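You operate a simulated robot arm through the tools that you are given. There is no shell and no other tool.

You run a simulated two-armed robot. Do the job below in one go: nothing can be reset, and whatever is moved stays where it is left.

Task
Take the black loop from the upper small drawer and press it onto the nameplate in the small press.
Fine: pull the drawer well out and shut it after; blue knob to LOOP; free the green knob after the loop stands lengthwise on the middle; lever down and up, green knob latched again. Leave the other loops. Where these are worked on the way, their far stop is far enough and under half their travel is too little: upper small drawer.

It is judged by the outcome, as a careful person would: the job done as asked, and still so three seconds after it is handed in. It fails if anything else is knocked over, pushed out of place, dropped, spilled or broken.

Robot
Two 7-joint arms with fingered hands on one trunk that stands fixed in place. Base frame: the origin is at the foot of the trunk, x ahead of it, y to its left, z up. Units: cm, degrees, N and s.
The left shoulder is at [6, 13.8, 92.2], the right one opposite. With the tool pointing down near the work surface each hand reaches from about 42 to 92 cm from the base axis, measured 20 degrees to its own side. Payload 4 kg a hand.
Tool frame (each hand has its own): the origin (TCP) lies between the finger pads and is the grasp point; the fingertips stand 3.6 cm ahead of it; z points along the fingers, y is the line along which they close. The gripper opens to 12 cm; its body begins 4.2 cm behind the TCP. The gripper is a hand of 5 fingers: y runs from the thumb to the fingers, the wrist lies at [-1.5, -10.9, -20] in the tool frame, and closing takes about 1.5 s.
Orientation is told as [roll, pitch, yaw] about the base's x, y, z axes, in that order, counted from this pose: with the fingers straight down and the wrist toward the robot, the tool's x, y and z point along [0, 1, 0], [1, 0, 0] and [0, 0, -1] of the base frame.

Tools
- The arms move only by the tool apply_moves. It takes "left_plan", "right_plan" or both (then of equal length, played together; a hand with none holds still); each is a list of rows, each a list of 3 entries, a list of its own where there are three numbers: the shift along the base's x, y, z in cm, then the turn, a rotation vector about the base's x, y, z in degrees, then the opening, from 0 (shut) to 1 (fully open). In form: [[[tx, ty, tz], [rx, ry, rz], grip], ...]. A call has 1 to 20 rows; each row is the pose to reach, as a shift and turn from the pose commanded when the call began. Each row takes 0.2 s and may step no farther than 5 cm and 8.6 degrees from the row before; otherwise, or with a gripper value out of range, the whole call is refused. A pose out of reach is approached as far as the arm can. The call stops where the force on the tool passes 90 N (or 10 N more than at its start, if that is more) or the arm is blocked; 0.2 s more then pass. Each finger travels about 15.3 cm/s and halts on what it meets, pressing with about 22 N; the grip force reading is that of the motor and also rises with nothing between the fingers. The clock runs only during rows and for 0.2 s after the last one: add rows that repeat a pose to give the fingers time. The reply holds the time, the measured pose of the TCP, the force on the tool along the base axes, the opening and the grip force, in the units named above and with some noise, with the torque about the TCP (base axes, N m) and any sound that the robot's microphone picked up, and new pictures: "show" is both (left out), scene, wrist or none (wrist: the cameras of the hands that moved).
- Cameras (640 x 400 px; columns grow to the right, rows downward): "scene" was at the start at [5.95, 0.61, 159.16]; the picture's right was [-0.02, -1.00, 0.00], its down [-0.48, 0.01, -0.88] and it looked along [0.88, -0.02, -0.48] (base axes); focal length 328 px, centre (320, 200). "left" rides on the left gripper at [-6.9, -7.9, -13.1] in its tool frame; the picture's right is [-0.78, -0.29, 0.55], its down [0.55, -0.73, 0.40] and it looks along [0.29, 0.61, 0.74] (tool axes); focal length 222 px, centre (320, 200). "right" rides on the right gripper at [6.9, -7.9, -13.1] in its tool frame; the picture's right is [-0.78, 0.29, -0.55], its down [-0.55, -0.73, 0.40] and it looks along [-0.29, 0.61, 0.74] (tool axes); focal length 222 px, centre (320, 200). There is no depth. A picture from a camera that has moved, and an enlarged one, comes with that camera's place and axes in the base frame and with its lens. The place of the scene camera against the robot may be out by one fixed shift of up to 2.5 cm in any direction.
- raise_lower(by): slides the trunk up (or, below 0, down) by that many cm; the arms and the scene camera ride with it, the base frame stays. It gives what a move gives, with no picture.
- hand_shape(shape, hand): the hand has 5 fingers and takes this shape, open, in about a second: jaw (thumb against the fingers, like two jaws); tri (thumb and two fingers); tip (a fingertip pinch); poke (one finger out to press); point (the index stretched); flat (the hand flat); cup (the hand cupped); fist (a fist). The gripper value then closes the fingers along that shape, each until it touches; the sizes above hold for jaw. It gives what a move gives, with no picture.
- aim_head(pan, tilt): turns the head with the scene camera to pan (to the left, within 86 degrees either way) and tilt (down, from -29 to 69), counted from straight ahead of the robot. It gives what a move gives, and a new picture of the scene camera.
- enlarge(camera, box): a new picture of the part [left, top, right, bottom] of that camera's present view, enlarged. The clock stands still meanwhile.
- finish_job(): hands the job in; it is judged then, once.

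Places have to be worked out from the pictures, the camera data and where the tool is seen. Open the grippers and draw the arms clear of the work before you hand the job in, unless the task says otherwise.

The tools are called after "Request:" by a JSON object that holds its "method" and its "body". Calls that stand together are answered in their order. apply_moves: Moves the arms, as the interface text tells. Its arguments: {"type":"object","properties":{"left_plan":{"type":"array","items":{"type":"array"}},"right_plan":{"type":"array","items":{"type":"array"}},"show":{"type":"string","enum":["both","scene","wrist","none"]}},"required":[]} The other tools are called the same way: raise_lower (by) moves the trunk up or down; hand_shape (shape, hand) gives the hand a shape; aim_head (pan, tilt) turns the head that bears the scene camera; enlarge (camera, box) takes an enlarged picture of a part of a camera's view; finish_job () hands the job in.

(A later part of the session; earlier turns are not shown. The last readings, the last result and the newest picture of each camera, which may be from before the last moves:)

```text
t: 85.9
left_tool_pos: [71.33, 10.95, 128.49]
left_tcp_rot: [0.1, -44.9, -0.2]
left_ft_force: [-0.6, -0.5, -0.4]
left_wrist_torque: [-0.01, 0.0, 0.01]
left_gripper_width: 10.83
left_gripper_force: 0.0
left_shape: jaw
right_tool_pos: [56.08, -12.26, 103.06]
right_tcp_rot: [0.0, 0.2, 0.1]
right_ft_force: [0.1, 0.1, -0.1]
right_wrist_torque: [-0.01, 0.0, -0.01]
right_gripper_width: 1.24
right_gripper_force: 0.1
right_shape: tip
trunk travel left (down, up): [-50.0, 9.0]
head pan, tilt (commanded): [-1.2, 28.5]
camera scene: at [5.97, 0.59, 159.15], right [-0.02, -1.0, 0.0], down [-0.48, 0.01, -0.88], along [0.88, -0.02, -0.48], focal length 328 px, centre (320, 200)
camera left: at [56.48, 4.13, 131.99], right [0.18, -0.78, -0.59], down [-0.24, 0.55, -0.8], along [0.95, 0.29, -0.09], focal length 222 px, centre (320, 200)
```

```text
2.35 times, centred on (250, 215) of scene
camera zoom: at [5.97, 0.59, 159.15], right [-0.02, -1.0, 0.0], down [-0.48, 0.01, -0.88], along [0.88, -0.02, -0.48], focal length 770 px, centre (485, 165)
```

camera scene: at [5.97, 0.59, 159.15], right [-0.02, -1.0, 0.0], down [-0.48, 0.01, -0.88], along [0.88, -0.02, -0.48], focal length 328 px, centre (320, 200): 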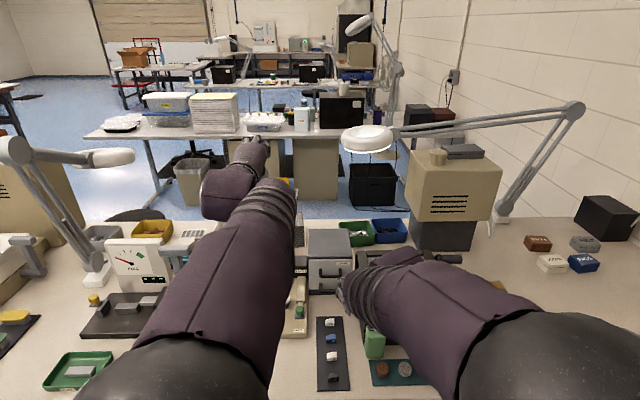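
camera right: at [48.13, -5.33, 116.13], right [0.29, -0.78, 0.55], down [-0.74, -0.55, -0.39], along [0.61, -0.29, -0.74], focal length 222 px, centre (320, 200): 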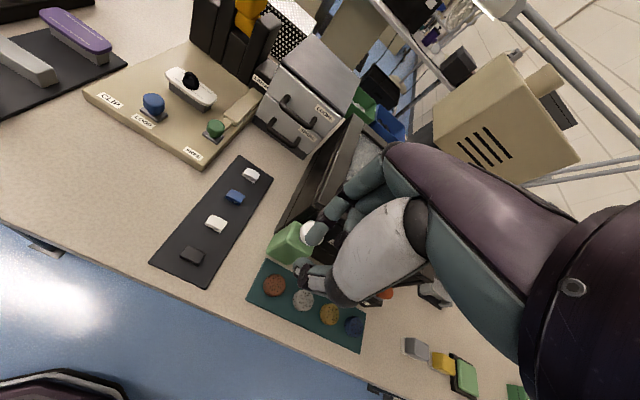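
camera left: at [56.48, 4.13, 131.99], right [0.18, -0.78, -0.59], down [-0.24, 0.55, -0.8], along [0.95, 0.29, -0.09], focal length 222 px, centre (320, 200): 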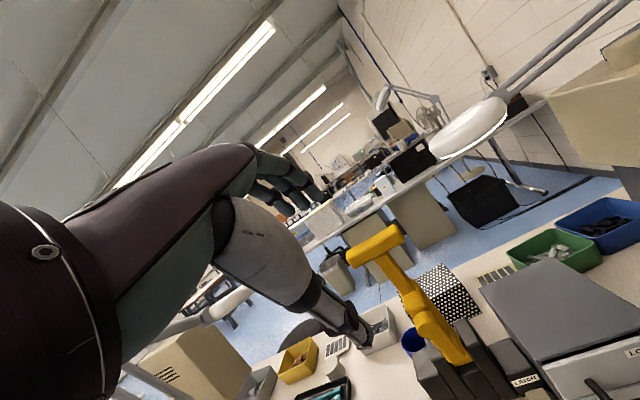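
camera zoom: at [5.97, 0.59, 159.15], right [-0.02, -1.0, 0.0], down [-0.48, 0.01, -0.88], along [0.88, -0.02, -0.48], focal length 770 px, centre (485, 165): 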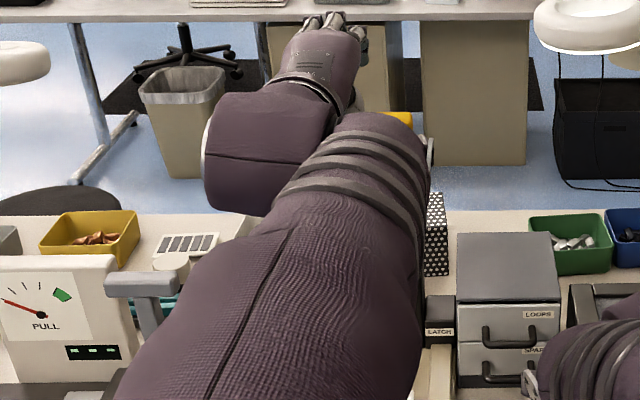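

The 45-degree pose is reachable. The thumb should pass right of the lever's stem, so I aim the TCP at y = 8.3 and approach along the finger direction, stopping about 8 cm short to check.

Request:
{"method": "apply_moves", "body": {"left_plan": [[[3, -1, -1], [0, 0, 0], 0.9], [[6, -2, -2], [0, 0, 0], 0.9], [[10, -2.65, -3.5], [0, 0, 0], 0.9], [[10, -2.65, -3.5], [0, 0, 0], 0.9]], "show": "wrist"}}

Request:
{"method": "enlarge", "body": {"camera": "left", "box": [220, 120, 420, 320]}}

Request:
{"method": "enlarge", "body": {"camera": "right", "box": [150, 0, 300, 130]}}

```text
t: 86.9
left_tool_pos: [81.37, 8.46, 125.07]
left_tcp_rot: [0.1, -44.9, -0.1]
left_ft_force: [0.0, -0.8, 0.0]
left_wrist_torque: [0.0, 0.01, 0.02]
left_gripper_width: 10.84
left_gripper_force: 0.1
left_shape: jaw
right_tool_pos: [55.85, -12.11, 103.13]
right_tcp_rot: [0.1, 0.0, 0.0]
right_ft_force: [-0.4, 0.2, -0.7]
right_wrist_torque: [-0.02, -0.04, -0.01]
right_gripper_width: 1.26
right_gripper_force: 0.1
right_shape: tip
trunk travel left (down, up): [-50.0, 9.0]
head pan, tilt (commanded): [-1.2, 28.5]
camera left: at [66.44, 1.6, 128.57], right [0.18, -0.78, -0.59], down [-0.24, 0.55, -0.8], along [0.95, 0.29, -0.09], focal length 222 px, centre (320, 200)
```

left: 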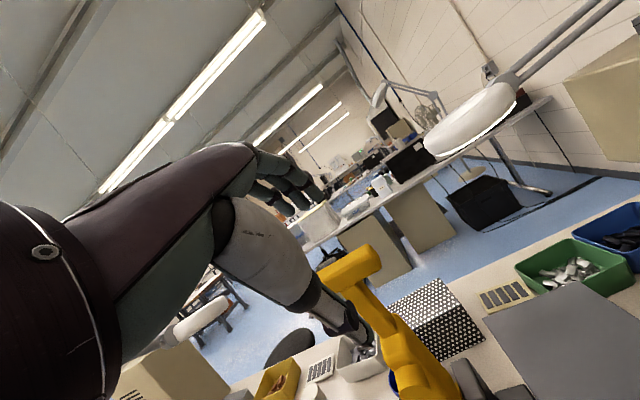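

```text
2.00 times, centred on (320, 220) of left
camera zoom: at [66.44, 1.6, 128.57], right [0.18, -0.78, -0.59], down [-0.24, 0.55, -0.8], along [0.95, 0.29, -0.09], focal length 444 px, centre (320, 160)
```

zoom: 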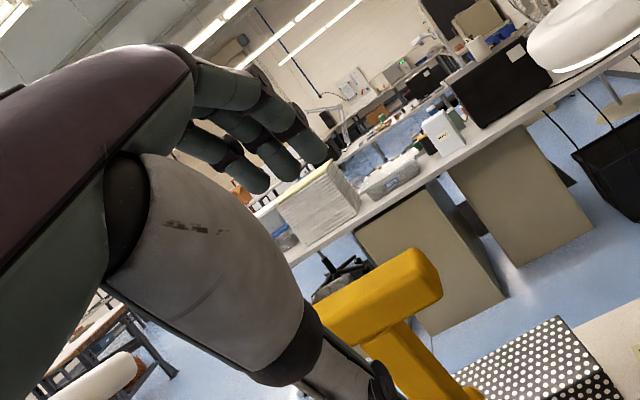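

```text
3.08 times, centred on (225, 65) of right
camera zoom: at [48.07, -5.33, 116.17], right [0.29, -0.78, 0.55], down [-0.74, -0.55, -0.4], along [0.61, -0.29, -0.74], focal length 684 px, centre (612, 615)
```

zoom: 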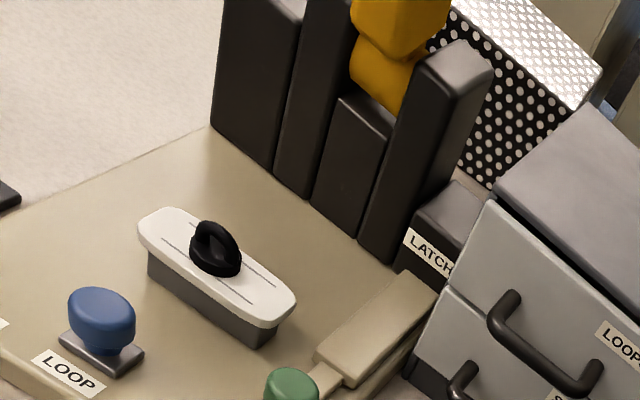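

The bar lies ahead between fingers (above) and thumb (below). I advance along the finger direction in two stages.

Request:
{"method": "apply_moves", "body": {"left_plan": [[[1, 0, -1], [0, 0, 0], 0.9], [[2, 0, -2], [0, 0, 0], 0.9], [[3, 0, -3], [0, 0, 0], 0.9], [[3, 0, -3], [0, 0, 0], 0.9]], "show": "wrist"}}

Request:
{"method": "enlarge", "body": {"camera": "left", "box": [220, 120, 420, 320]}}

```text
t: 87.9
left_tool_pos: [84.41, 8.43, 122.06]
left_tcp_rot: [0.1, -44.9, -0.1]
left_ft_force: [0.1, 0.3, 0.5]
left_wrist_torque: [0.06, -0.02, -0.01]
left_gripper_width: 10.84
left_gripper_force: 0.1
left_shape: jaw
right_tool_pos: [56.09, -12.28, 102.97]
right_tcp_rot: [-0.1, 0.1, 0.1]
right_ft_force: [0.1, 0.3, -0.5]
right_wrist_torque: [0.02, 0.01, 0.0]
right_gripper_width: 1.27
right_gripper_force: 0.1
right_shape: tip
trunk travel left (down, up): [-50.0, 9.0]
head pan, tilt (commanded): [-1.2, 28.5]
camera left: at [69.57, 1.66, 125.63], right [0.18, -0.78, -0.59], down [-0.24, 0.55, -0.8], along [0.95, 0.29, -0.09], focal length 222 px, centre (320, 200)
```

left: 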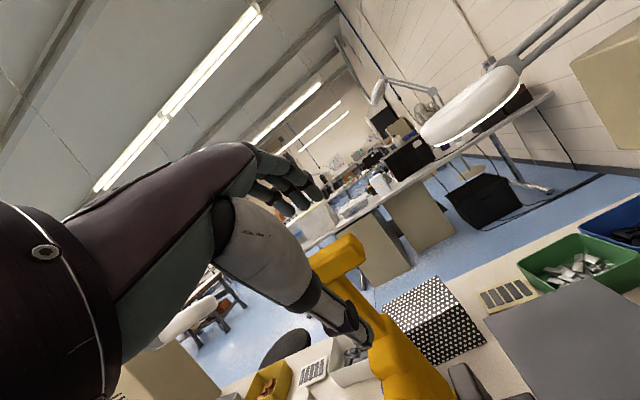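

```text
2.00 times, centred on (320, 220) of left
camera zoom: at [69.57, 1.66, 125.63], right [0.18, -0.78, -0.59], down [-0.24, 0.55, -0.8], along [0.95, 0.29, -0.09], focal length 444 px, centre (320, 160)
```

zoom: 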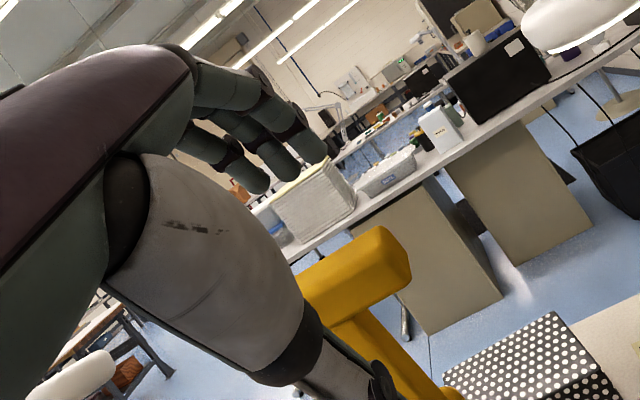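

Clear so far. I advance the rest so that the bar sits between fingers and thumb, then look.

Request:
{"method": "apply_moves", "body": {"left_plan": [[[0.9, 0, -0.9], [0, 0, 0], 0.9], [[1.8, 0, -1.8], [0, 0, 0], 0.9], [[2.6, 0, -2.7], [0, 0, 0], 0.9], [[2.6, 0, -2.7], [0, 0, 0], 0.9]], "show": "wrist"}}

Request:
{"method": "enlarge", "body": {"camera": "left", "box": [220, 120, 420, 320]}}

Request:
{"method": "enlarge", "body": {"camera": "scene", "box": [200, 120, 340, 260]}}

```text
t: 88.9
left_tool_pos: [87.21, 8.36, 119.25]
left_tcp_rot: [0.1, -44.9, -0.2]
left_ft_force: [0.7, 0.2, -0.2]
left_wrist_torque: [0.03, 0.03, -0.01]
left_gripper_width: 10.8
left_gripper_force: 0.0
left_shape: jaw
right_tool_pos: [56.0, -12.31, 103.09]
right_tcp_rot: [0.0, 0.2, 0.2]
right_ft_force: [-0.6, -0.9, -0.3]
right_wrist_torque: [0.04, 0.01, 0.0]
right_gripper_width: 1.25
right_gripper_force: 0.0
right_shape: tip
trunk travel left (down, up): [-50.0, 9.0]
head pan, tilt (commanded): [-1.2, 28.5]
camera left: at [72.24, 1.61, 122.89], right [0.18, -0.78, -0.59], down [-0.24, 0.55, -0.8], along [0.95, 0.29, -0.09], focal length 222 px, centre (320, 200)
```

left: 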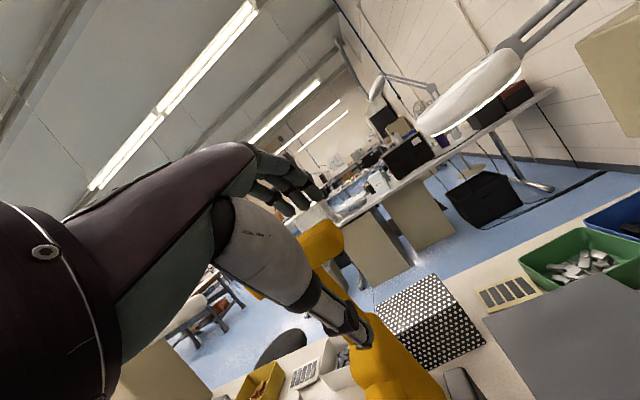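

```text
2.00 times, centred on (320, 220) of left
camera zoom: at [72.24, 1.61, 122.89], right [0.18, -0.78, -0.59], down [-0.24, 0.55, -0.8], along [0.95, 0.29, -0.09], focal length 444 px, centre (320, 160)
```

zoom: 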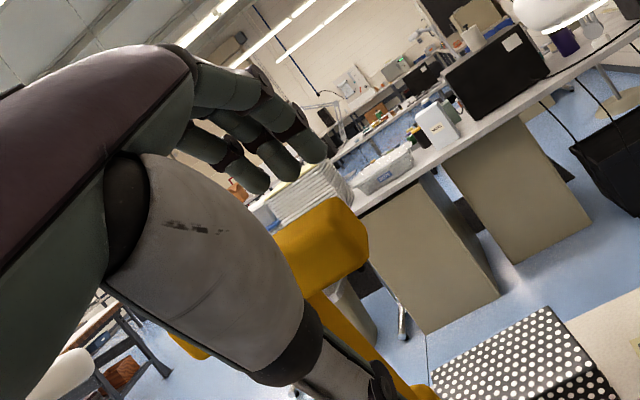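

```text
2.86 times, centred on (270, 190) of scene
camera zoom: at [5.95, 0.6, 159.16], right [-0.02, -1.0, 0.0], down [-0.48, 0.01, -0.88], along [0.88, -0.02, -0.48], focal length 936 px, centre (463, 229)
```

zoom: 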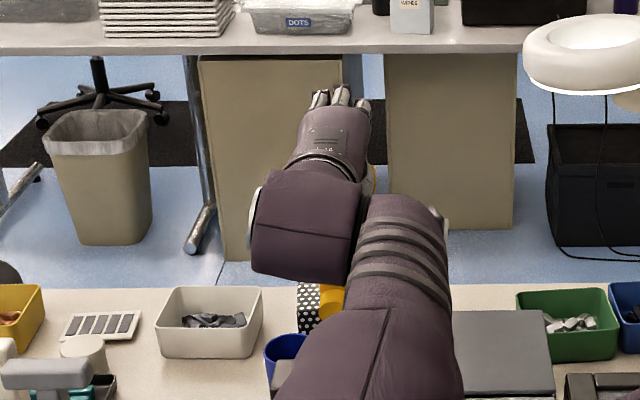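

The bar is between fingers and thumb. I close the hand part way to cage it.

Request:
{"method": "apply_moves", "body": {"left_plan": [[[0, 0, 0], [0, 0, 0], 0.75], [[0, 0, 0], [0, 0, 0], 0.6], [[0, 0, 0], [0, 0, 0], 0.5], [[0, 0, 0], [0, 0, 0], 0.42], [[0, 0, 0], [0, 0, 0], 0.36], [[0, 0, 0], [0, 0, 0], 0.36]], "show": "wrist"}}

Request:
{"method": "enlarge", "body": {"camera": "left", "box": [220, 120, 420, 320]}}

```text
t: 90.3
left_tool_pos: [87.12, 8.39, 119.22]
left_tcp_rot: [0.1, -44.9, -0.1]
left_ft_force: [0.2, -0.4, 0.3]
left_wrist_torque: [-0.01, 0.03, 0.02]
left_gripper_width: 4.37
left_gripper_force: 0.0
left_shape: jaw
right_tool_pos: [56.05, -12.14, 103.07]
right_tcp_rot: [0.0, 0.2, 0.1]
right_ft_force: [-0.2, -0.8, -1.0]
right_wrist_torque: [0.02, 0.03, 0.03]
right_gripper_width: 1.22
right_gripper_force: 0.1
right_shape: tip
trunk travel left (down, up): [-50.0, 9.0]
head pan, tilt (commanded): [-1.2, 28.5]
camera left: at [72.24, 1.63, 122.88], right [0.18, -0.78, -0.59], down [-0.24, 0.55, -0.8], along [0.95, 0.29, -0.09], focal length 222 px, centre (320, 200)
```

left: 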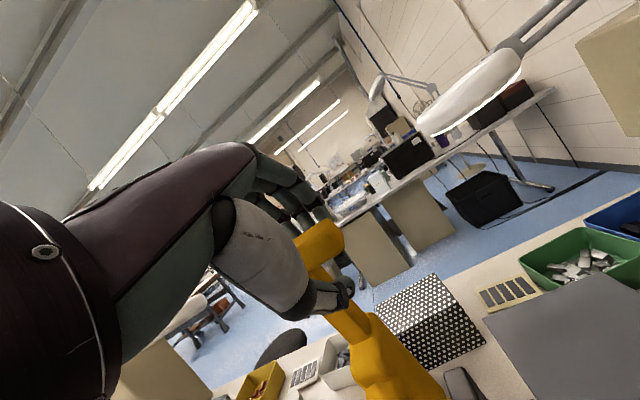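

```text
2.00 times, centred on (320, 220) of left
camera zoom: at [72.24, 1.63, 122.88], right [0.18, -0.78, -0.59], down [-0.24, 0.55, -0.8], along [0.95, 0.29, -0.09], focal length 444 px, centre (320, 160)
```

zoom: 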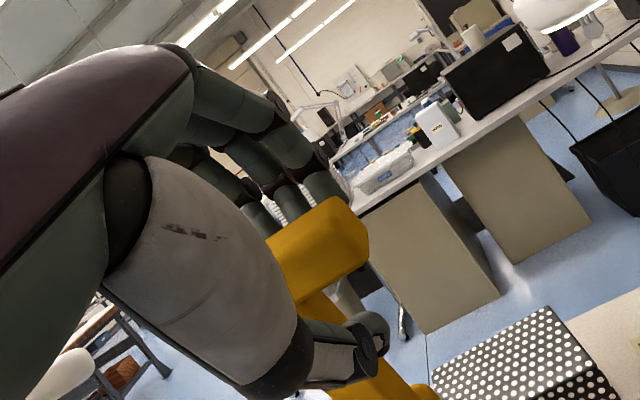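

The fingers hook behind the bar and the thumb is in front: the bar is caged. I start pulling along the lever's arc, slowly at first.

Request:
{"method": "apply_moves", "body": {"left_plan": [[[-0.8, 0, -0.22], [0, 0, 0], 0.36], [[-1.5, 0, -0.45], [0, 0, 0], 0.36], [[-2.7, 0, -0.9], [0, 0, 0], 0.36], [[-4, 0, -1.35], [0, 0, 0], 0.36], [[-4, 0, -1.35], [0, 0, 0], 0.36]], "show": "wrist"}}

Request:
{"method": "enlarge", "body": {"camera": "left", "box": [220, 120, 420, 320]}}

Request:
{"method": "enlarge", "body": {"camera": "right", "box": [150, 0, 300, 130]}}

```text
t: 91.5
left_tool_pos: [83.01, 8.49, 118.1]
left_tcp_rot: [0.1, -45.0, -0.1]
left_ft_force: [-0.3, -0.3, 3.8]
left_wrist_torque: [0.17, -0.08, -0.03]
left_gripper_width: 4.4
left_gripper_force: 0.1
left_shape: jaw
right_tool_pos: [56.05, -12.18, 103.02]
right_tcp_rot: [0.0, 0.2, 0.1]
right_ft_force: [-0.4, 0.4, -0.1]
right_wrist_torque: [0.01, -0.02, 0.0]
right_gripper_width: 1.27
right_gripper_force: 0.1
right_shape: tip
trunk travel left (down, up): [-50.0, 9.0]
head pan, tilt (commanded): [-1.2, 28.5]
camera left: at [68.11, 1.73, 121.7], right [0.18, -0.78, -0.59], down [-0.24, 0.55, -0.8], along [0.95, 0.29, -0.09], focal length 222 px, centre (320, 200)
```

left: 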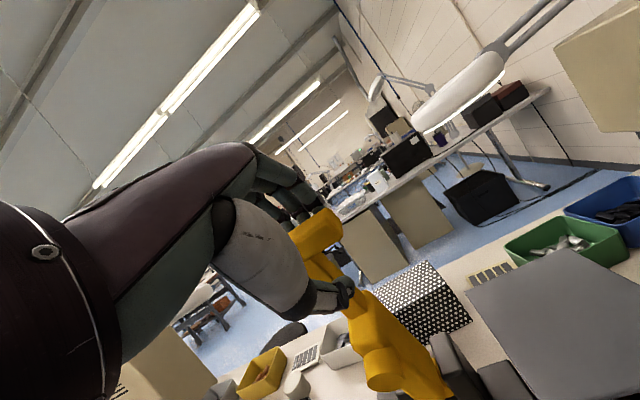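

```text
2.00 times, centred on (320, 220) of left
camera zoom: at [68.11, 1.73, 121.7], right [0.18, -0.78, -0.59], down [-0.24, 0.55, -0.8], along [0.95, 0.29, -0.09], focal length 444 px, centre (320, 160)
```

zoom: 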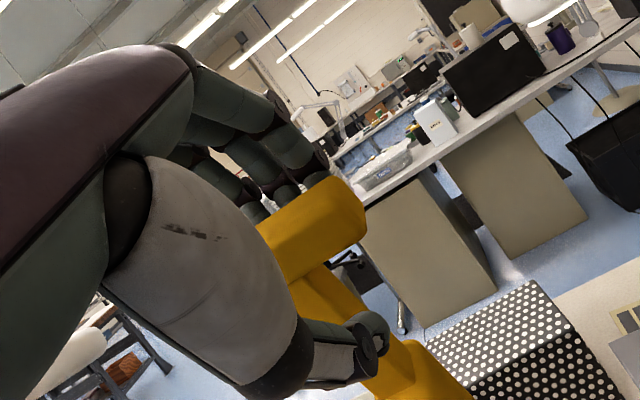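

```text
3.08 times, centred on (225, 65) of right
camera zoom: at [48.1, -5.36, 116.17], right [0.29, -0.78, 0.55], down [-0.74, -0.55, -0.4], along [0.61, -0.29, -0.74], focal length 684 px, centre (612, 615)
```

zoom: 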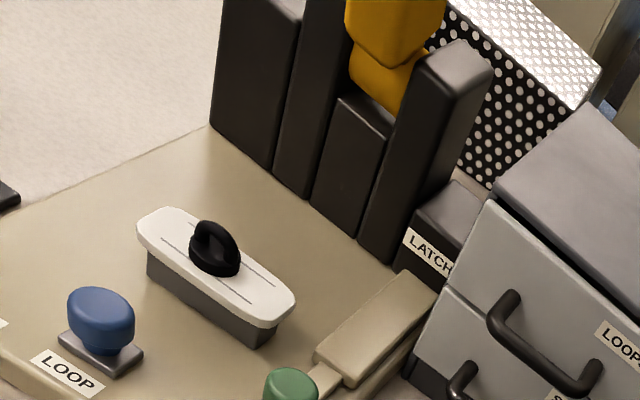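

The lever follows with little force. I refine the pivot estimate (about x = 93.5) and pull on along the arc to roughly 35 degrees.

Request:
{"method": "apply_moves", "body": {"left_plan": [[[-1.7, 0, -0.6], [0, 0, 0], 0.36], [[-3.2, 0, -1.3], [0, 1, 0], 0.36], [[-4.6, 0, -2], [0, 2, 0], 0.36], [[-6.2, 0, -2.9], [0, 2.5, 0], 0.36], [[-7.8, 0, -3.9], [0, 3, 0], 0.36], [[-7.8, 0, -3.9], [0, 3, 0], 0.36]], "show": "wrist"}}

Request:
{"method": "enlarge", "body": {"camera": "left", "box": [220, 120, 420, 320]}}

Request:
{"method": "enlarge", "body": {"camera": "right", "box": [150, 0, 300, 130]}}

```text
t: 92.9
left_tool_pos: [75.32, 8.5, 113.88]
left_tcp_rot: [0.1, -41.8, -0.1]
left_ft_force: [-1.6, 0.0, -1.0]
left_wrist_torque: [0.02, -0.02, -0.01]
left_gripper_width: 4.4
left_gripper_force: 0.0
left_shape: jaw
right_tool_pos: [56.01, -12.24, 102.97]
right_tcp_rot: [0.0, 0.2, 0.2]
right_ft_force: [0.7, 0.6, -0.9]
right_wrist_torque: [0.0, 0.0, -0.04]
right_gripper_width: 1.27
right_gripper_force: 0.1
right_shape: tip
trunk travel left (down, up): [-50.0, 9.0]
head pan, tilt (commanded): [-1.2, 28.5]
camera left: at [60.57, 1.7, 118.36], right [0.15, -0.78, -0.6], down [-0.28, 0.55, -0.79], along [0.95, 0.29, -0.14], focal length 222 px, centre (320, 200)
```

left: 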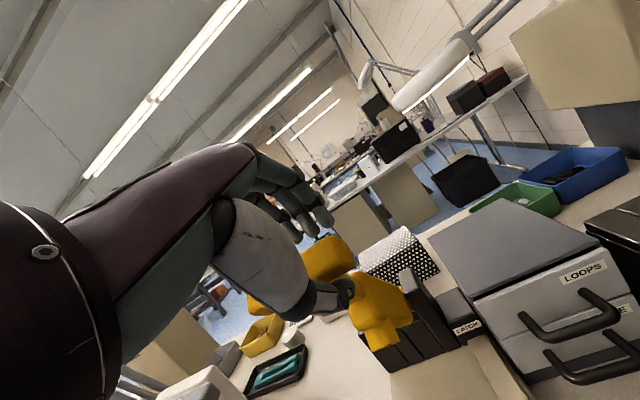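

```text
2.00 times, centred on (320, 220) of left
camera zoom: at [60.57, 1.7, 118.36], right [0.15, -0.78, -0.6], down [-0.28, 0.55, -0.79], along [0.95, 0.29, -0.14], focal length 444 px, centre (320, 160)
```

zoom: 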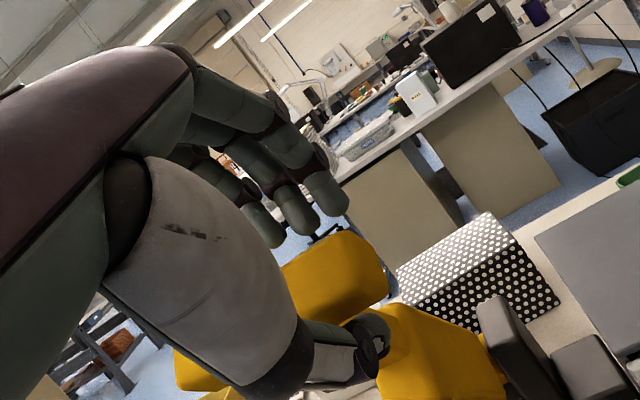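

```text
3.08 times, centred on (225, 65) of right
camera zoom: at [48.16, -5.34, 116.13], right [0.29, -0.78, 0.55], down [-0.74, -0.55, -0.39], along [0.61, -0.29, -0.74], focal length 684 px, centre (612, 615)
```

zoom: 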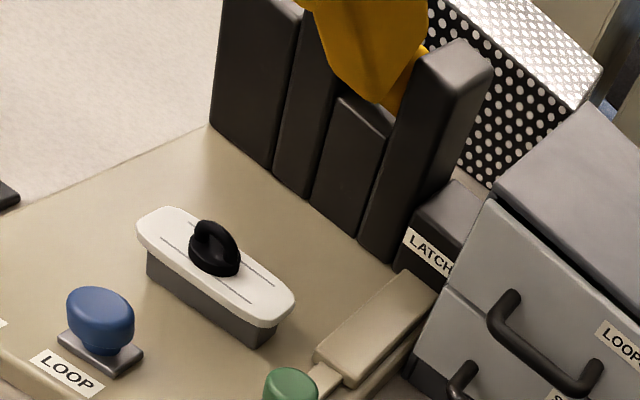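

The lever now leans forward on the thumb by its own weight (about 2 N), still caged, at about 40 degrees. I let it down further along the arc, reducing the tilt a bit.

Request:
{"method": "apply_moves", "body": {"left_plan": [[[-0.95, 0, -0.95], [0, 1, 0], 0.36], [[-1.9, 0, -1.9], [0, 2, 0], 0.36], [[-2.75, 0, -2.95], [0, 3, 0], 0.36], [[-3.6, 0, -4], [0, 4, 0], 0.36], [[-4.4, 0, -5.05], [0, 5, 0], 0.36], [[-5.15, 0, -6.15], [0, 6, 0], 0.36], [[-5.15, 0, -6.15], [0, 6, 0], 0.36]], "show": "wrist"}}

Request:
{"method": "enlarge", "body": {"camera": "left", "box": [220, 120, 420, 320]}}

Request:
{"method": "enlarge", "body": {"camera": "right", "box": [150, 0, 300, 130]}}

```text
t: 94.5
left_tool_pos: [69.84, 8.34, 107.87]
left_tcp_rot: [0.2, -35.9, 0.0]
left_ft_force: [0.1, 0.4, -0.8]
left_wrist_torque: [0.05, 0.03, 0.0]
left_gripper_width: 4.37
left_gripper_force: 0.1
left_shape: jaw
right_tool_pos: [55.99, -12.17, 103.07]
right_tcp_rot: [0.1, 0.2, 0.2]
right_ft_force: [-0.3, 0.1, 0.2]
right_wrist_torque: [-0.01, 0.01, 0.01]
right_gripper_width: 1.24
right_gripper_force: 0.0
right_shape: tip
trunk travel left (down, up): [-50.0, 9.0]
head pan, tilt (commanded): [-1.2, 28.5]
camera left: at [55.86, 1.64, 113.78], right [0.08, -0.78, -0.61], down [-0.36, 0.55, -0.75], along [0.93, 0.29, -0.24], focal length 222 px, centre (320, 200)
```

left: 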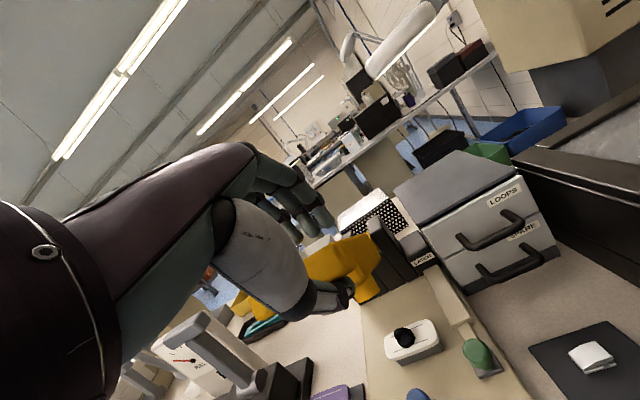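

```text
2.00 times, centred on (320, 220) of left
camera zoom: at [55.86, 1.64, 113.78], right [0.08, -0.78, -0.61], down [-0.36, 0.55, -0.75], along [0.93, 0.29, -0.24], focal length 444 px, centre (320, 160)
```

zoom: 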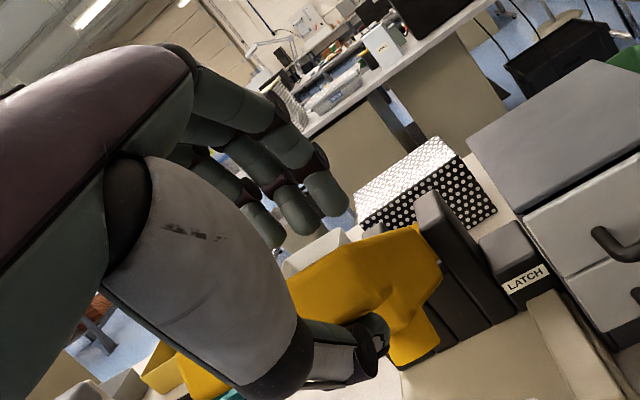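

```text
3.08 times, centred on (225, 65) of right
camera zoom: at [48.15, -5.34, 116.14], right [0.29, -0.78, 0.55], down [-0.74, -0.55, -0.39], along [0.61, -0.29, -0.74], focal length 684 px, centre (612, 615)
```

zoom: 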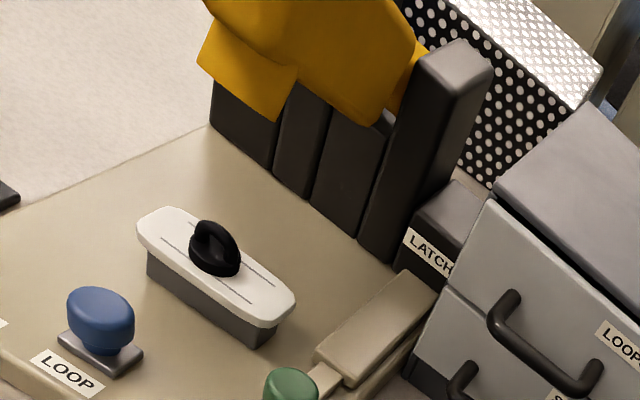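

The lever is about 55 degrees forward and the foot under it is coming down over the plate. I turn the right hand to look at the press from the right side while the left hand holds still.

Request:
{"method": "apply_moves", "body": {"right_plan": [[[0, -0.5, 0], [0, 0, 8], 0.1], [[0, -1, 0], [0, 0, 16], 0.1], [[0, -1.5, 0], [0, 0, 24], 0.1], [[0, -2, 0], [0, 0, 32], 0.1], [[0, -2, 0], [0, 0, 40], 0.1], [[0, -2, 0], [0, 0, 48], 0.1], [[0, -2, 0], [0, 0, 56], 0.1], [[0, -2, 0], [0, 0, 64], 0.1], [[0, -2, 0], [0, 0, 64], 0.1]], "show": "wrist"}}

Request:
{"method": "enlarge", "body": {"camera": "right", "box": [160, 0, 420, 200]}}

```text
t: 96.5
left_tool_pos: [69.95, 8.46, 107.94]
left_tcp_rot: [0.1, -35.9, -0.1]
left_ft_force: [0.0, 0.4, -0.6]
left_wrist_torque: [-0.01, -0.04, 0.0]
left_gripper_width: 4.4
left_gripper_force: 0.1
left_shape: jaw
right_tool_pos: [55.92, -14.22, 102.84]
right_tcp_rot: [0.0, 0.1, 64.2]
right_ft_force: [-0.3, -0.6, -0.1]
right_wrist_torque: [0.03, -0.02, 0.02]
right_gripper_width: 1.26
right_gripper_force: 0.0
right_shape: tip
trunk travel left (down, up): [-50.0, 9.0]
head pan, tilt (commanded): [-1.2, 28.5]
camera right: at [46.27, -18.39, 115.99], right [0.83, -0.08, 0.55], down [0.17, -0.9, -0.4], along [0.52, 0.42, -0.74], focal length 222 px, centre (320, 200)
```

right: 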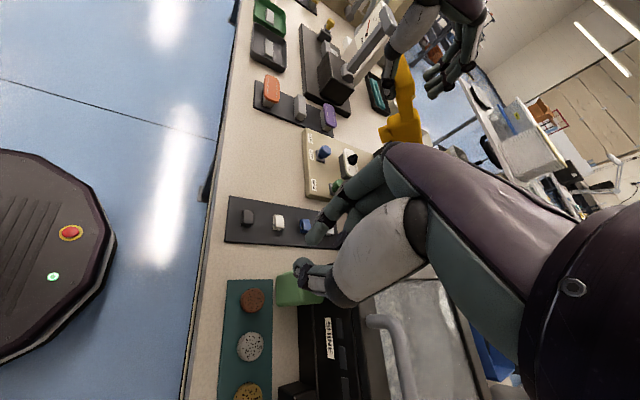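

```text
2.00 times, centred on (290, 100) of right
camera zoom: at [46.27, -18.39, 115.99], right [0.83, -0.08, 0.55], down [0.17, -0.9, -0.4], along [0.52, 0.42, -0.74], focal length 444 px, centre (380, 400)
```

zoom: 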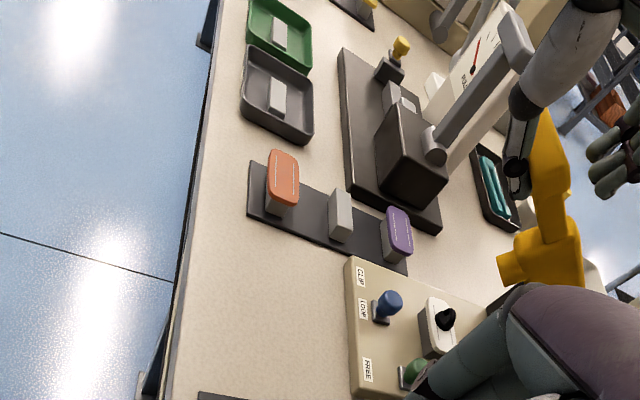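

That view shows the lever body with its foot facing down toward the loop. I let the lever down further, to about 70 degrees, in small steps.

Request:
{"method": "apply_moves", "body": {"left_plan": [[[-0.7, 0, -1.2], [0, 1, 0], 0.36], [[-1.35, 0, -2.35], [0, 2, 0], 0.36], [[-1.95, 0, -3.6], [0, 3, 0], 0.36], [[-2.5, 0, -4.8], [0, 4, 0], 0.36], [[-3.05, 0, -6.1], [0, 5, 0], 0.36], [[-3.55, 0, -7.35], [0, 6, 0], 0.36], [[-3.55, 0, -7.35], [0, 6, 0], 0.36]], "show": "wrist"}}

Request:
{"method": "enlarge", "body": {"camera": "left", "box": [220, 120, 420, 320]}}

Request:
{"method": "enlarge", "body": {"camera": "right", "box": [280, 0, 460, 180]}}

```text
t: 98.1
left_tool_pos: [66.44, 8.53, 100.62]
left_tcp_rot: [0.1, -29.9, -0.1]
left_ft_force: [0.4, 0.2, 0.0]
left_wrist_torque: [-0.04, -0.08, 0.0]
left_gripper_width: 4.36
left_gripper_force: 0.1
left_shape: jaw
right_tool_pos: [55.95, -14.32, 102.96]
right_tcp_rot: [0.1, 0.3, 64.1]
right_ft_force: [0.5, -0.6, 0.0]
right_wrist_torque: [0.01, 0.0, 0.02]
right_gripper_width: 1.23
right_gripper_force: 0.1
right_shape: tip
trunk travel left (down, up): [-50.0, 9.0]
head pan, tilt (commanded): [-1.2, 28.5]
camera left: at [53.04, 1.66, 107.93], right [0.02, -0.78, -0.62], down [-0.44, 0.55, -0.71], along [0.9, 0.29, -0.33], focal length 222 px, centre (320, 200)
```

left: 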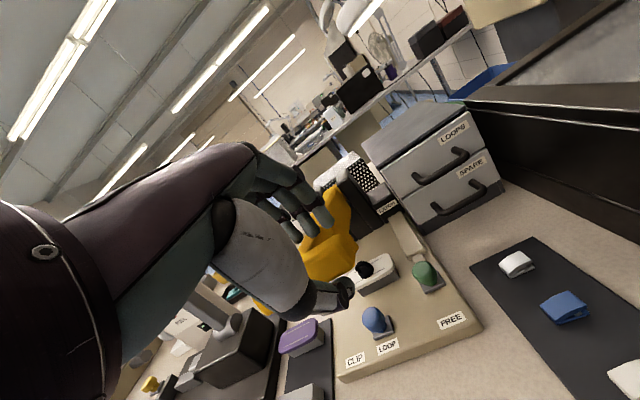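

```text
2.00 times, centred on (320, 220) of left
camera zoom: at [53.04, 1.66, 107.93], right [0.02, -0.78, -0.62], down [-0.44, 0.55, -0.71], along [0.9, 0.29, -0.33], focal length 444 px, centre (320, 160)
```

zoom: 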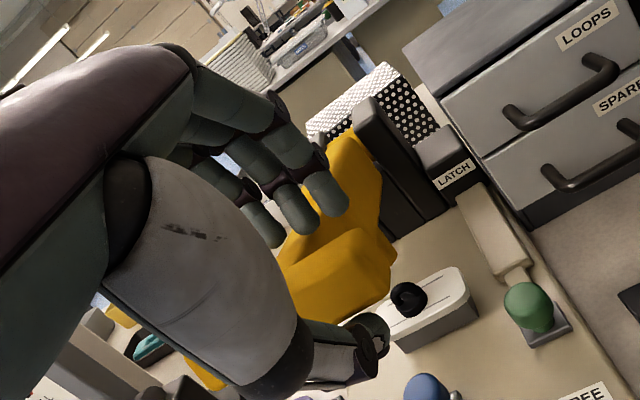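

```text
2.22 times, centred on (370, 90) of right
camera zoom: at [46.27, -18.38, 115.99], right [0.83, -0.08, 0.55], down [0.17, -0.9, -0.39], along [0.53, 0.42, -0.74], focal length 494 px, centre (209, 444)
```

zoom: 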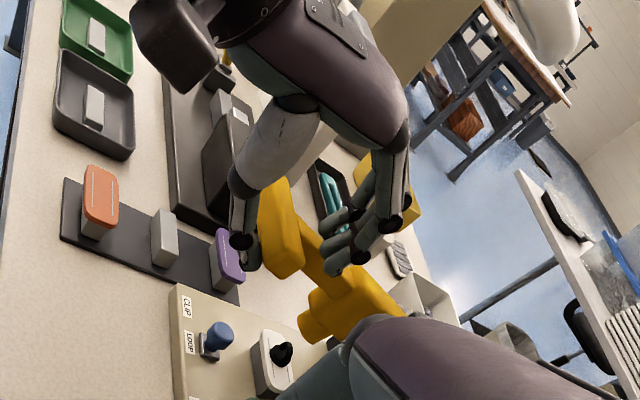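

The foot is now about 3 cm above the loop, and a circle fit gives the pivot at about (90.5, 95.3) with the bar at about (67, 98). The bar sits near the fingertips, so I move the hand down a bit to centre the bar in the grasp and close on it.

Request:
{"method": "apply_moves", "body": {"left_plan": [[[0.2, 0, -0.8], [0, 0, 0], 0.4], [[0.3, 0, -1.6], [0, 0, 0], 0.4], [[0.4, 0, -2.3], [0, 0, 0], 0.4], [[0.4, 0, -2.3], [0, 0, 0], 0.4]], "show": "wrist"}}

Request:
{"method": "enlarge", "body": {"camera": "left", "box": [220, 120, 420, 320]}}

Request:
{"method": "enlarge", "body": {"camera": "right", "box": [280, 0, 460, 180]}}

```text
t: 99.1
left_tool_pos: [66.77, 8.53, 98.24]
left_tcp_rot: [0.1, -29.8, -0.1]
left_ft_force: [-8.6, -0.3, 1.0]
left_wrist_torque: [0.08, 0.0, 0.03]
left_gripper_width: 5.0
left_gripper_force: 0.1
left_shape: jaw
right_tool_pos: [55.93, -14.31, 102.88]
right_tcp_rot: [-0.1, 0.2, 64.1]
right_ft_force: [-0.1, 0.5, 0.3]
right_wrist_torque: [-0.03, 0.01, 0.01]
right_gripper_width: 1.26
right_gripper_force: 0.1
right_shape: tip
trunk travel left (down, up): [-50.0, 9.0]
head pan, tilt (commanded): [-1.2, 28.5]
camera left: at [53.4, 1.65, 105.62], right [0.02, -0.78, -0.62], down [-0.44, 0.55, -0.71], along [0.9, 0.29, -0.33], focal length 222 px, centre (320, 200)
```

left: 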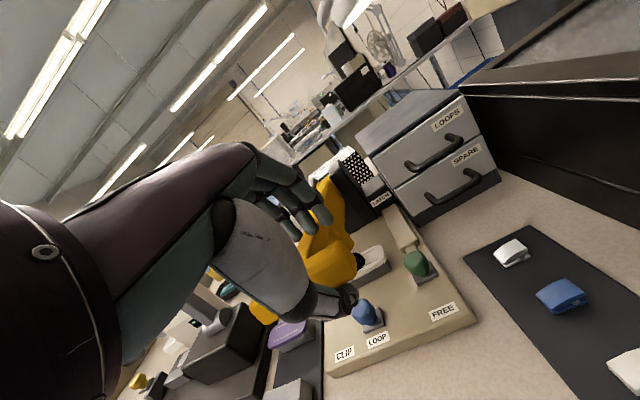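

```text
2.00 times, centred on (320, 220) of left
camera zoom: at [53.4, 1.65, 105.62], right [0.02, -0.78, -0.62], down [-0.44, 0.55, -0.71], along [0.9, 0.29, -0.33], focal length 444 px, centre (320, 160)
```

zoom: 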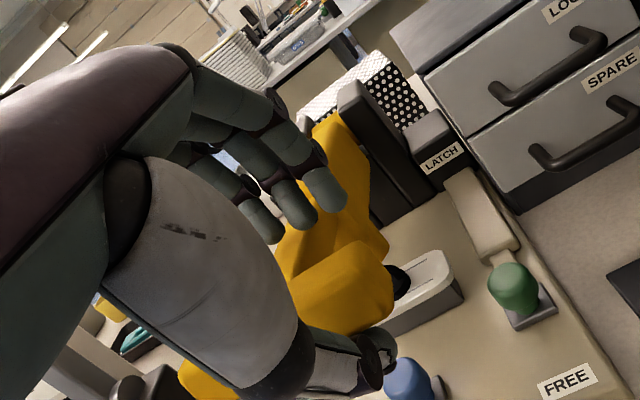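

```text
2.22 times, centred on (370, 90) of right
camera zoom: at [46.18, -18.38, 116.02], right [0.83, -0.08, 0.55], down [0.17, -0.9, -0.39], along [0.53, 0.42, -0.74], focal length 494 px, centre (209, 444)
```

zoom: 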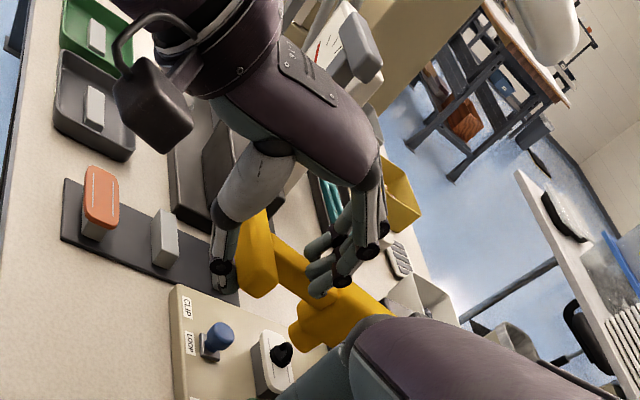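

The lever followed down; the bar is against the thumb (8.6 N). I shift the hand back a little and close the fingers on the bar.

Request:
{"method": "apply_moves", "body": {"left_plan": [[[-0.6, 0, 0], [0, 0, 0], 0.32], [[-1.2, 0, 0], [0, 0, 0], 0.24], [[-1.4, 0, 0], [0, 0, 0], 0.16], [[-1.4, 0, 0], [0, 0, 0], 0.08], [[-1.4, 0, 0], [0, 0, 0], 0.0], [[-1.4, 0, 0], [0, 0, 0], 0.0]], "show": "wrist"}}

Request:
{"method": "enlarge", "body": {"camera": "left", "box": [220, 120, 420, 320]}}

Request:
{"method": "enlarge", "body": {"camera": "right", "box": [280, 0, 460, 180]}}

```text
t: 100.5
left_tool_pos: [65.78, 8.43, 98.2]
left_tcp_rot: [0.2, -29.9, 0.1]
left_ft_force: [16.1, 3.3, 1.4]
left_wrist_torque: [0.39, -1.39, -0.02]
left_gripper_width: 3.06
left_gripper_force: 22.0
left_shape: jaw
right_tool_pos: [56.13, -14.31, 102.9]
right_tcp_rot: [0.0, 0.2, 64.1]
right_ft_force: [-0.3, 0.1, -0.2]
right_wrist_torque: [0.0, -0.02, -0.01]
right_gripper_width: 1.25
right_gripper_force: 0.0
right_shape: tip
trunk travel left (down, up): [-50.0, 9.0]
head pan, tilt (commanded): [-1.2, 28.5]
camera left: at [52.31, 1.66, 105.57], right [0.02, -0.78, -0.62], down [-0.44, 0.55, -0.71], along [0.9, 0.29, -0.33], focal length 222 px, centre (320, 200)
```

left: 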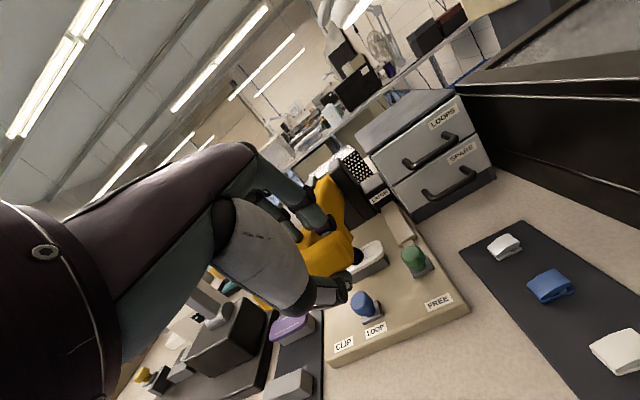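

```text
2.00 times, centred on (320, 220) of left
camera zoom: at [52.31, 1.66, 105.57], right [0.02, -0.78, -0.62], down [-0.44, 0.55, -0.71], along [0.9, 0.29, -0.33], focal length 444 px, centre (320, 160)
```

zoom: 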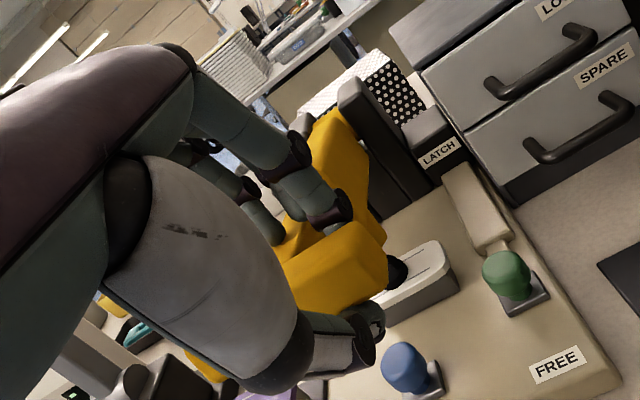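

```text
2.22 times, centred on (370, 90) of right
camera zoom: at [46.39, -18.35, 115.94], right [0.83, -0.08, 0.55], down [0.17, -0.9, -0.39], along [0.52, 0.42, -0.74], focal length 494 px, centre (209, 444)
```

zoom: 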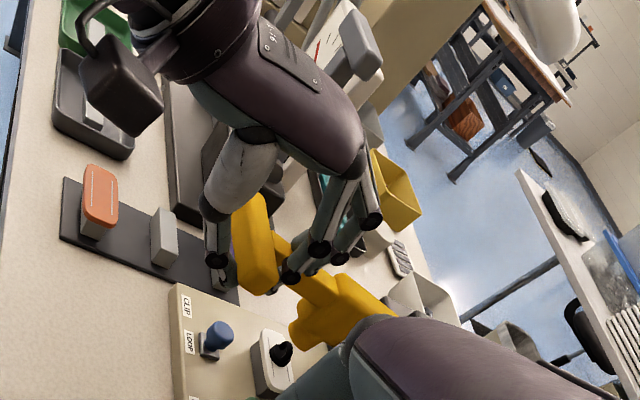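

The hand holds the bar firmly. I relieve the sideways pull and press the lever down further in small steps.

Request:
{"method": "apply_moves", "body": {"left_plan": [[[0.3, 0, -0.5], [0, 0, 0], 0.0], [[0.4, 0, -1], [0, 0, 0], 0.0], [[0.4, 0, -1.5], [0, 0, 0], 0.0], [[0.4, 0, -2], [0, 0, 0], 0.0], [[0.4, 0, -2], [0, 0, 0], 0.0]], "show": "wrist"}}

Request:
{"method": "enlarge", "body": {"camera": "left", "box": [220, 120, 420, 320]}}

Request:
{"method": "enlarge", "body": {"camera": "right", "box": [280, 60, 460, 200]}}

```text
t: 101.7
left_tool_pos: [65.77, 8.43, 96.39]
left_tcp_rot: [0.0, -30.0, -0.1]
left_ft_force: [-0.7, 2.8, 7.0]
left_wrist_torque: [0.8, -2.11, 0.15]
left_gripper_width: 3.36
left_gripper_force: 21.9
left_shape: jaw
right_tool_pos: [55.92, -14.32, 102.79]
right_tcp_rot: [-0.1, 0.2, 64.1]
right_ft_force: [-0.3, 0.8, 0.5]
right_wrist_torque: [-0.01, -0.01, -0.02]
right_gripper_width: 1.24
right_gripper_force: 0.0
right_shape: tip
trunk travel left (down, up): [-50.0, 9.0]
head pan, tilt (commanded): [-1.2, 28.5]
camera left: at [52.4, 1.65, 103.64], right [0.02, -0.78, -0.62], down [-0.44, 0.55, -0.71], along [0.9, 0.29, -0.33], focal length 222 px, centre (320, 200)
```

left: 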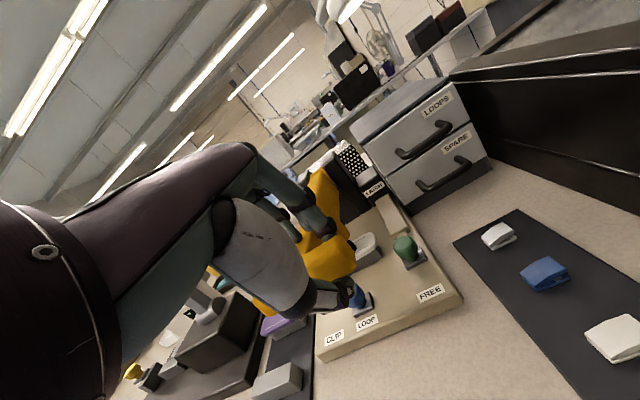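

```text
2.00 times, centred on (320, 220) of left
camera zoom: at [52.4, 1.65, 103.64], right [0.02, -0.78, -0.62], down [-0.44, 0.55, -0.71], along [0.9, 0.29, -0.33], focal length 444 px, centre (320, 160)
```

zoom: 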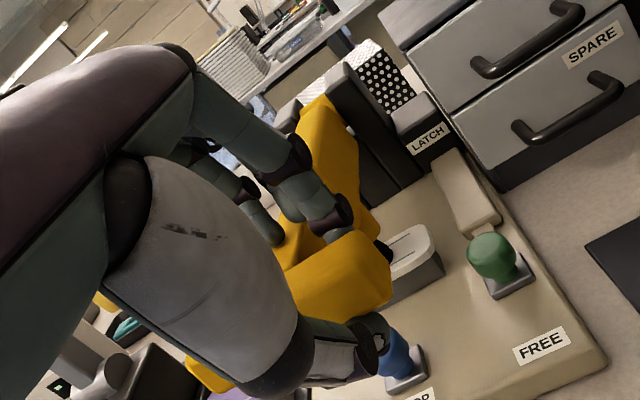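

```text
2.86 times, centred on (370, 130) of right
camera zoom: at [46.18, -18.37, 116.03], right [0.83, -0.08, 0.55], down [0.17, -0.9, -0.39], along [0.53, 0.42, -0.74], focal length 635 px, centre (177, 400)
```

zoom: 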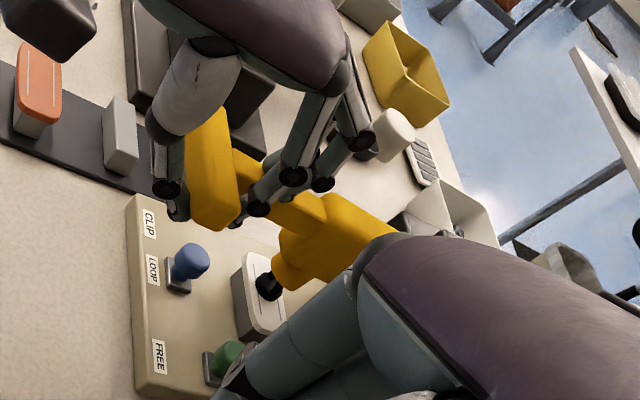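

The foot is reaching the loop's arch. I keep pressing down in small steps and watch the force.

Request:
{"method": "apply_moves", "body": {"left_plan": [[[0, 0, -0.4], [0, 0, 0], 0.0], [[0, 0, -0.8], [0, 0, 0], 0.0], [[0, 0, -1.2], [0, 0, 0], 0.0], [[0, 0, -1.2], [0, 0, 0], 0.0]], "show": "wrist"}}

Request:
{"method": "enlarge", "body": {"camera": "right", "box": [280, 60, 460, 200]}}

Request:
{"method": "enlarge", "body": {"camera": "left", "box": [220, 120, 420, 320]}}

```text
t: 102.7
left_tool_pos: [65.79, 8.38, 95.38]
left_tcp_rot: [0.1, -30.4, 0.0]
left_ft_force: [-6.0, 3.7, 23.7]
left_wrist_torque: [1.06, -2.42, 0.34]
left_gripper_width: 3.44
left_gripper_force: 22.1
left_shape: jaw
right_tool_pos: [55.79, -14.29, 103.0]
right_tcp_rot: [0.0, 0.0, 64.0]
right_ft_force: [-0.4, -0.7, 0.1]
right_wrist_torque: [-0.01, -0.01, 0.01]
right_gripper_width: 1.25
right_gripper_force: 0.0
right_shape: tip
trunk travel left (down, up): [-50.0, 9.0]
head pan, tilt (commanded): [-1.2, 28.5]
camera left: at [52.36, 1.63, 102.72], right [0.03, -0.78, -0.62], down [-0.43, 0.55, -0.71], along [0.9, 0.29, -0.33], focal length 222 px, centre (320, 200)
```

left: 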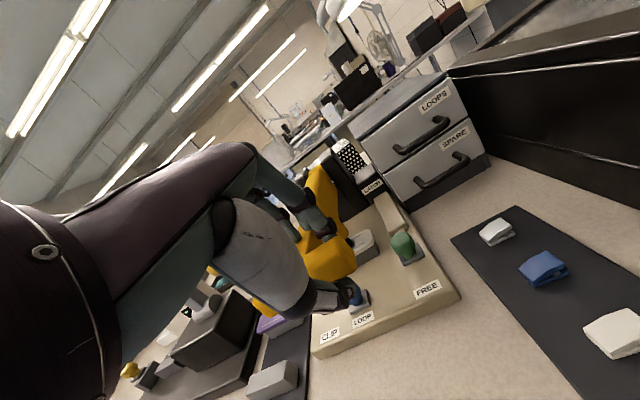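

```text
2.86 times, centred on (370, 130) of right
camera zoom: at [46.03, -18.37, 116.12], right [0.83, -0.08, 0.55], down [0.17, -0.9, -0.39], along [0.53, 0.42, -0.74], focal length 635 px, centre (177, 400)
```

zoom: 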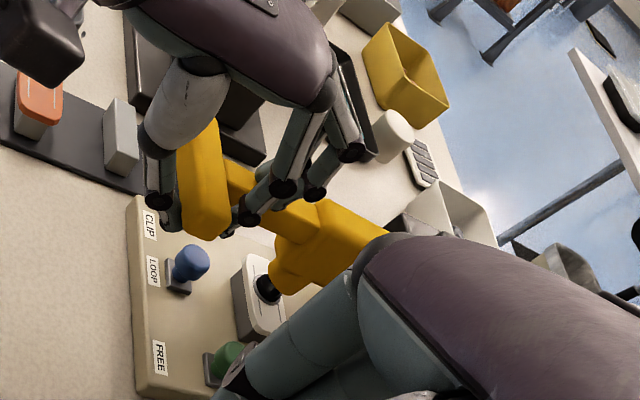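

```text
2.00 times, centred on (320, 220) of left
camera zoom: at [52.36, 1.63, 102.72], right [0.03, -0.78, -0.62], down [-0.43, 0.55, -0.71], along [0.9, 0.29, -0.33], focal length 444 px, centre (320, 160)
```

zoom: 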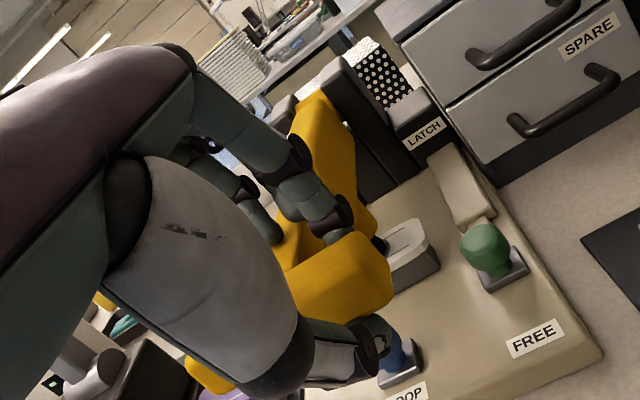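

Resistance grows (24 N) as the foot bears on the loop. I press further down.

Request:
{"method": "apply_moves", "body": {"left_plan": [[[0, 0, -0.4], [0, 0, 0], 0.0], [[0, 0, -0.8], [0, 0, 0], 0.0], [[0, 0, -1.2], [0, 0, 0], 0.0], [[0, 0, -1.2], [0, 0, 0], 0.0]], "show": "none"}}

Request:
{"method": "enlarge", "body": {"camera": "right", "box": [280, 60, 460, 200]}}

Request:
{"method": "enlarge", "body": {"camera": "left", "box": [220, 120, 420, 320]}}

```text
t: 103.7
left_tool_pos: [65.77, 8.28, 95.16]
left_tcp_rot: [-0.2, -31.6, 0.2]
left_ft_force: [-21.5, 8.0, 63.6]
left_wrist_torque: [1.45, -2.75, 0.49]
left_gripper_width: 3.49
left_gripper_force: 22.0
left_shape: jaw
right_tool_pos: [55.46, -14.21, 103.24]
right_tcp_rot: [-0.3, 0.0, 64.1]
right_ft_force: [1.2, 0.3, -0.1]
right_wrist_torque: [0.02, 0.02, -0.02]
right_gripper_width: 1.25
right_gripper_force: 0.0
right_shape: tip
trunk travel left (down, up): [-50.0, 9.0]
head pan, tilt (commanded): [-1.2, 28.5]
```

```text
2.86 times, centred on (370, 130) of right
camera zoom: at [45.63, -18.38, 116.29], right [0.83, -0.08, 0.55], down [0.17, -0.9, -0.39], along [0.53, 0.42, -0.74], focal length 635 px, centre (177, 400)
```

zoom: 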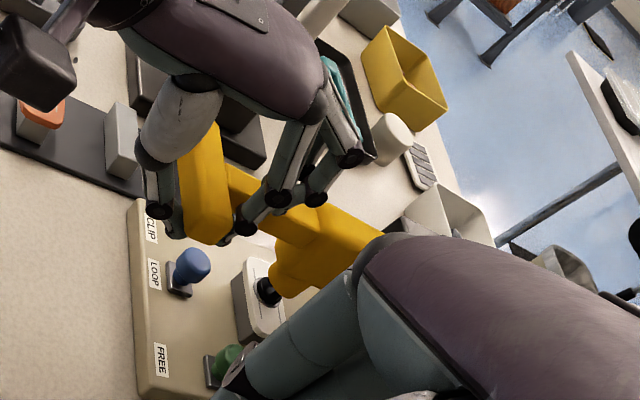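

```text
2.00 times, centred on (320, 220) of left
camera zoom: at [52.18, 1.55, 102.0], right [0.04, -0.79, -0.62], down [-0.42, 0.55, -0.72], along [0.91, 0.29, -0.31], focal length 444 px, centre (320, 160)
```

zoom: 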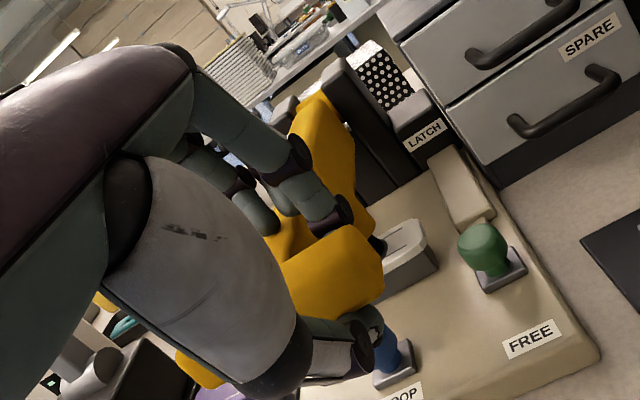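

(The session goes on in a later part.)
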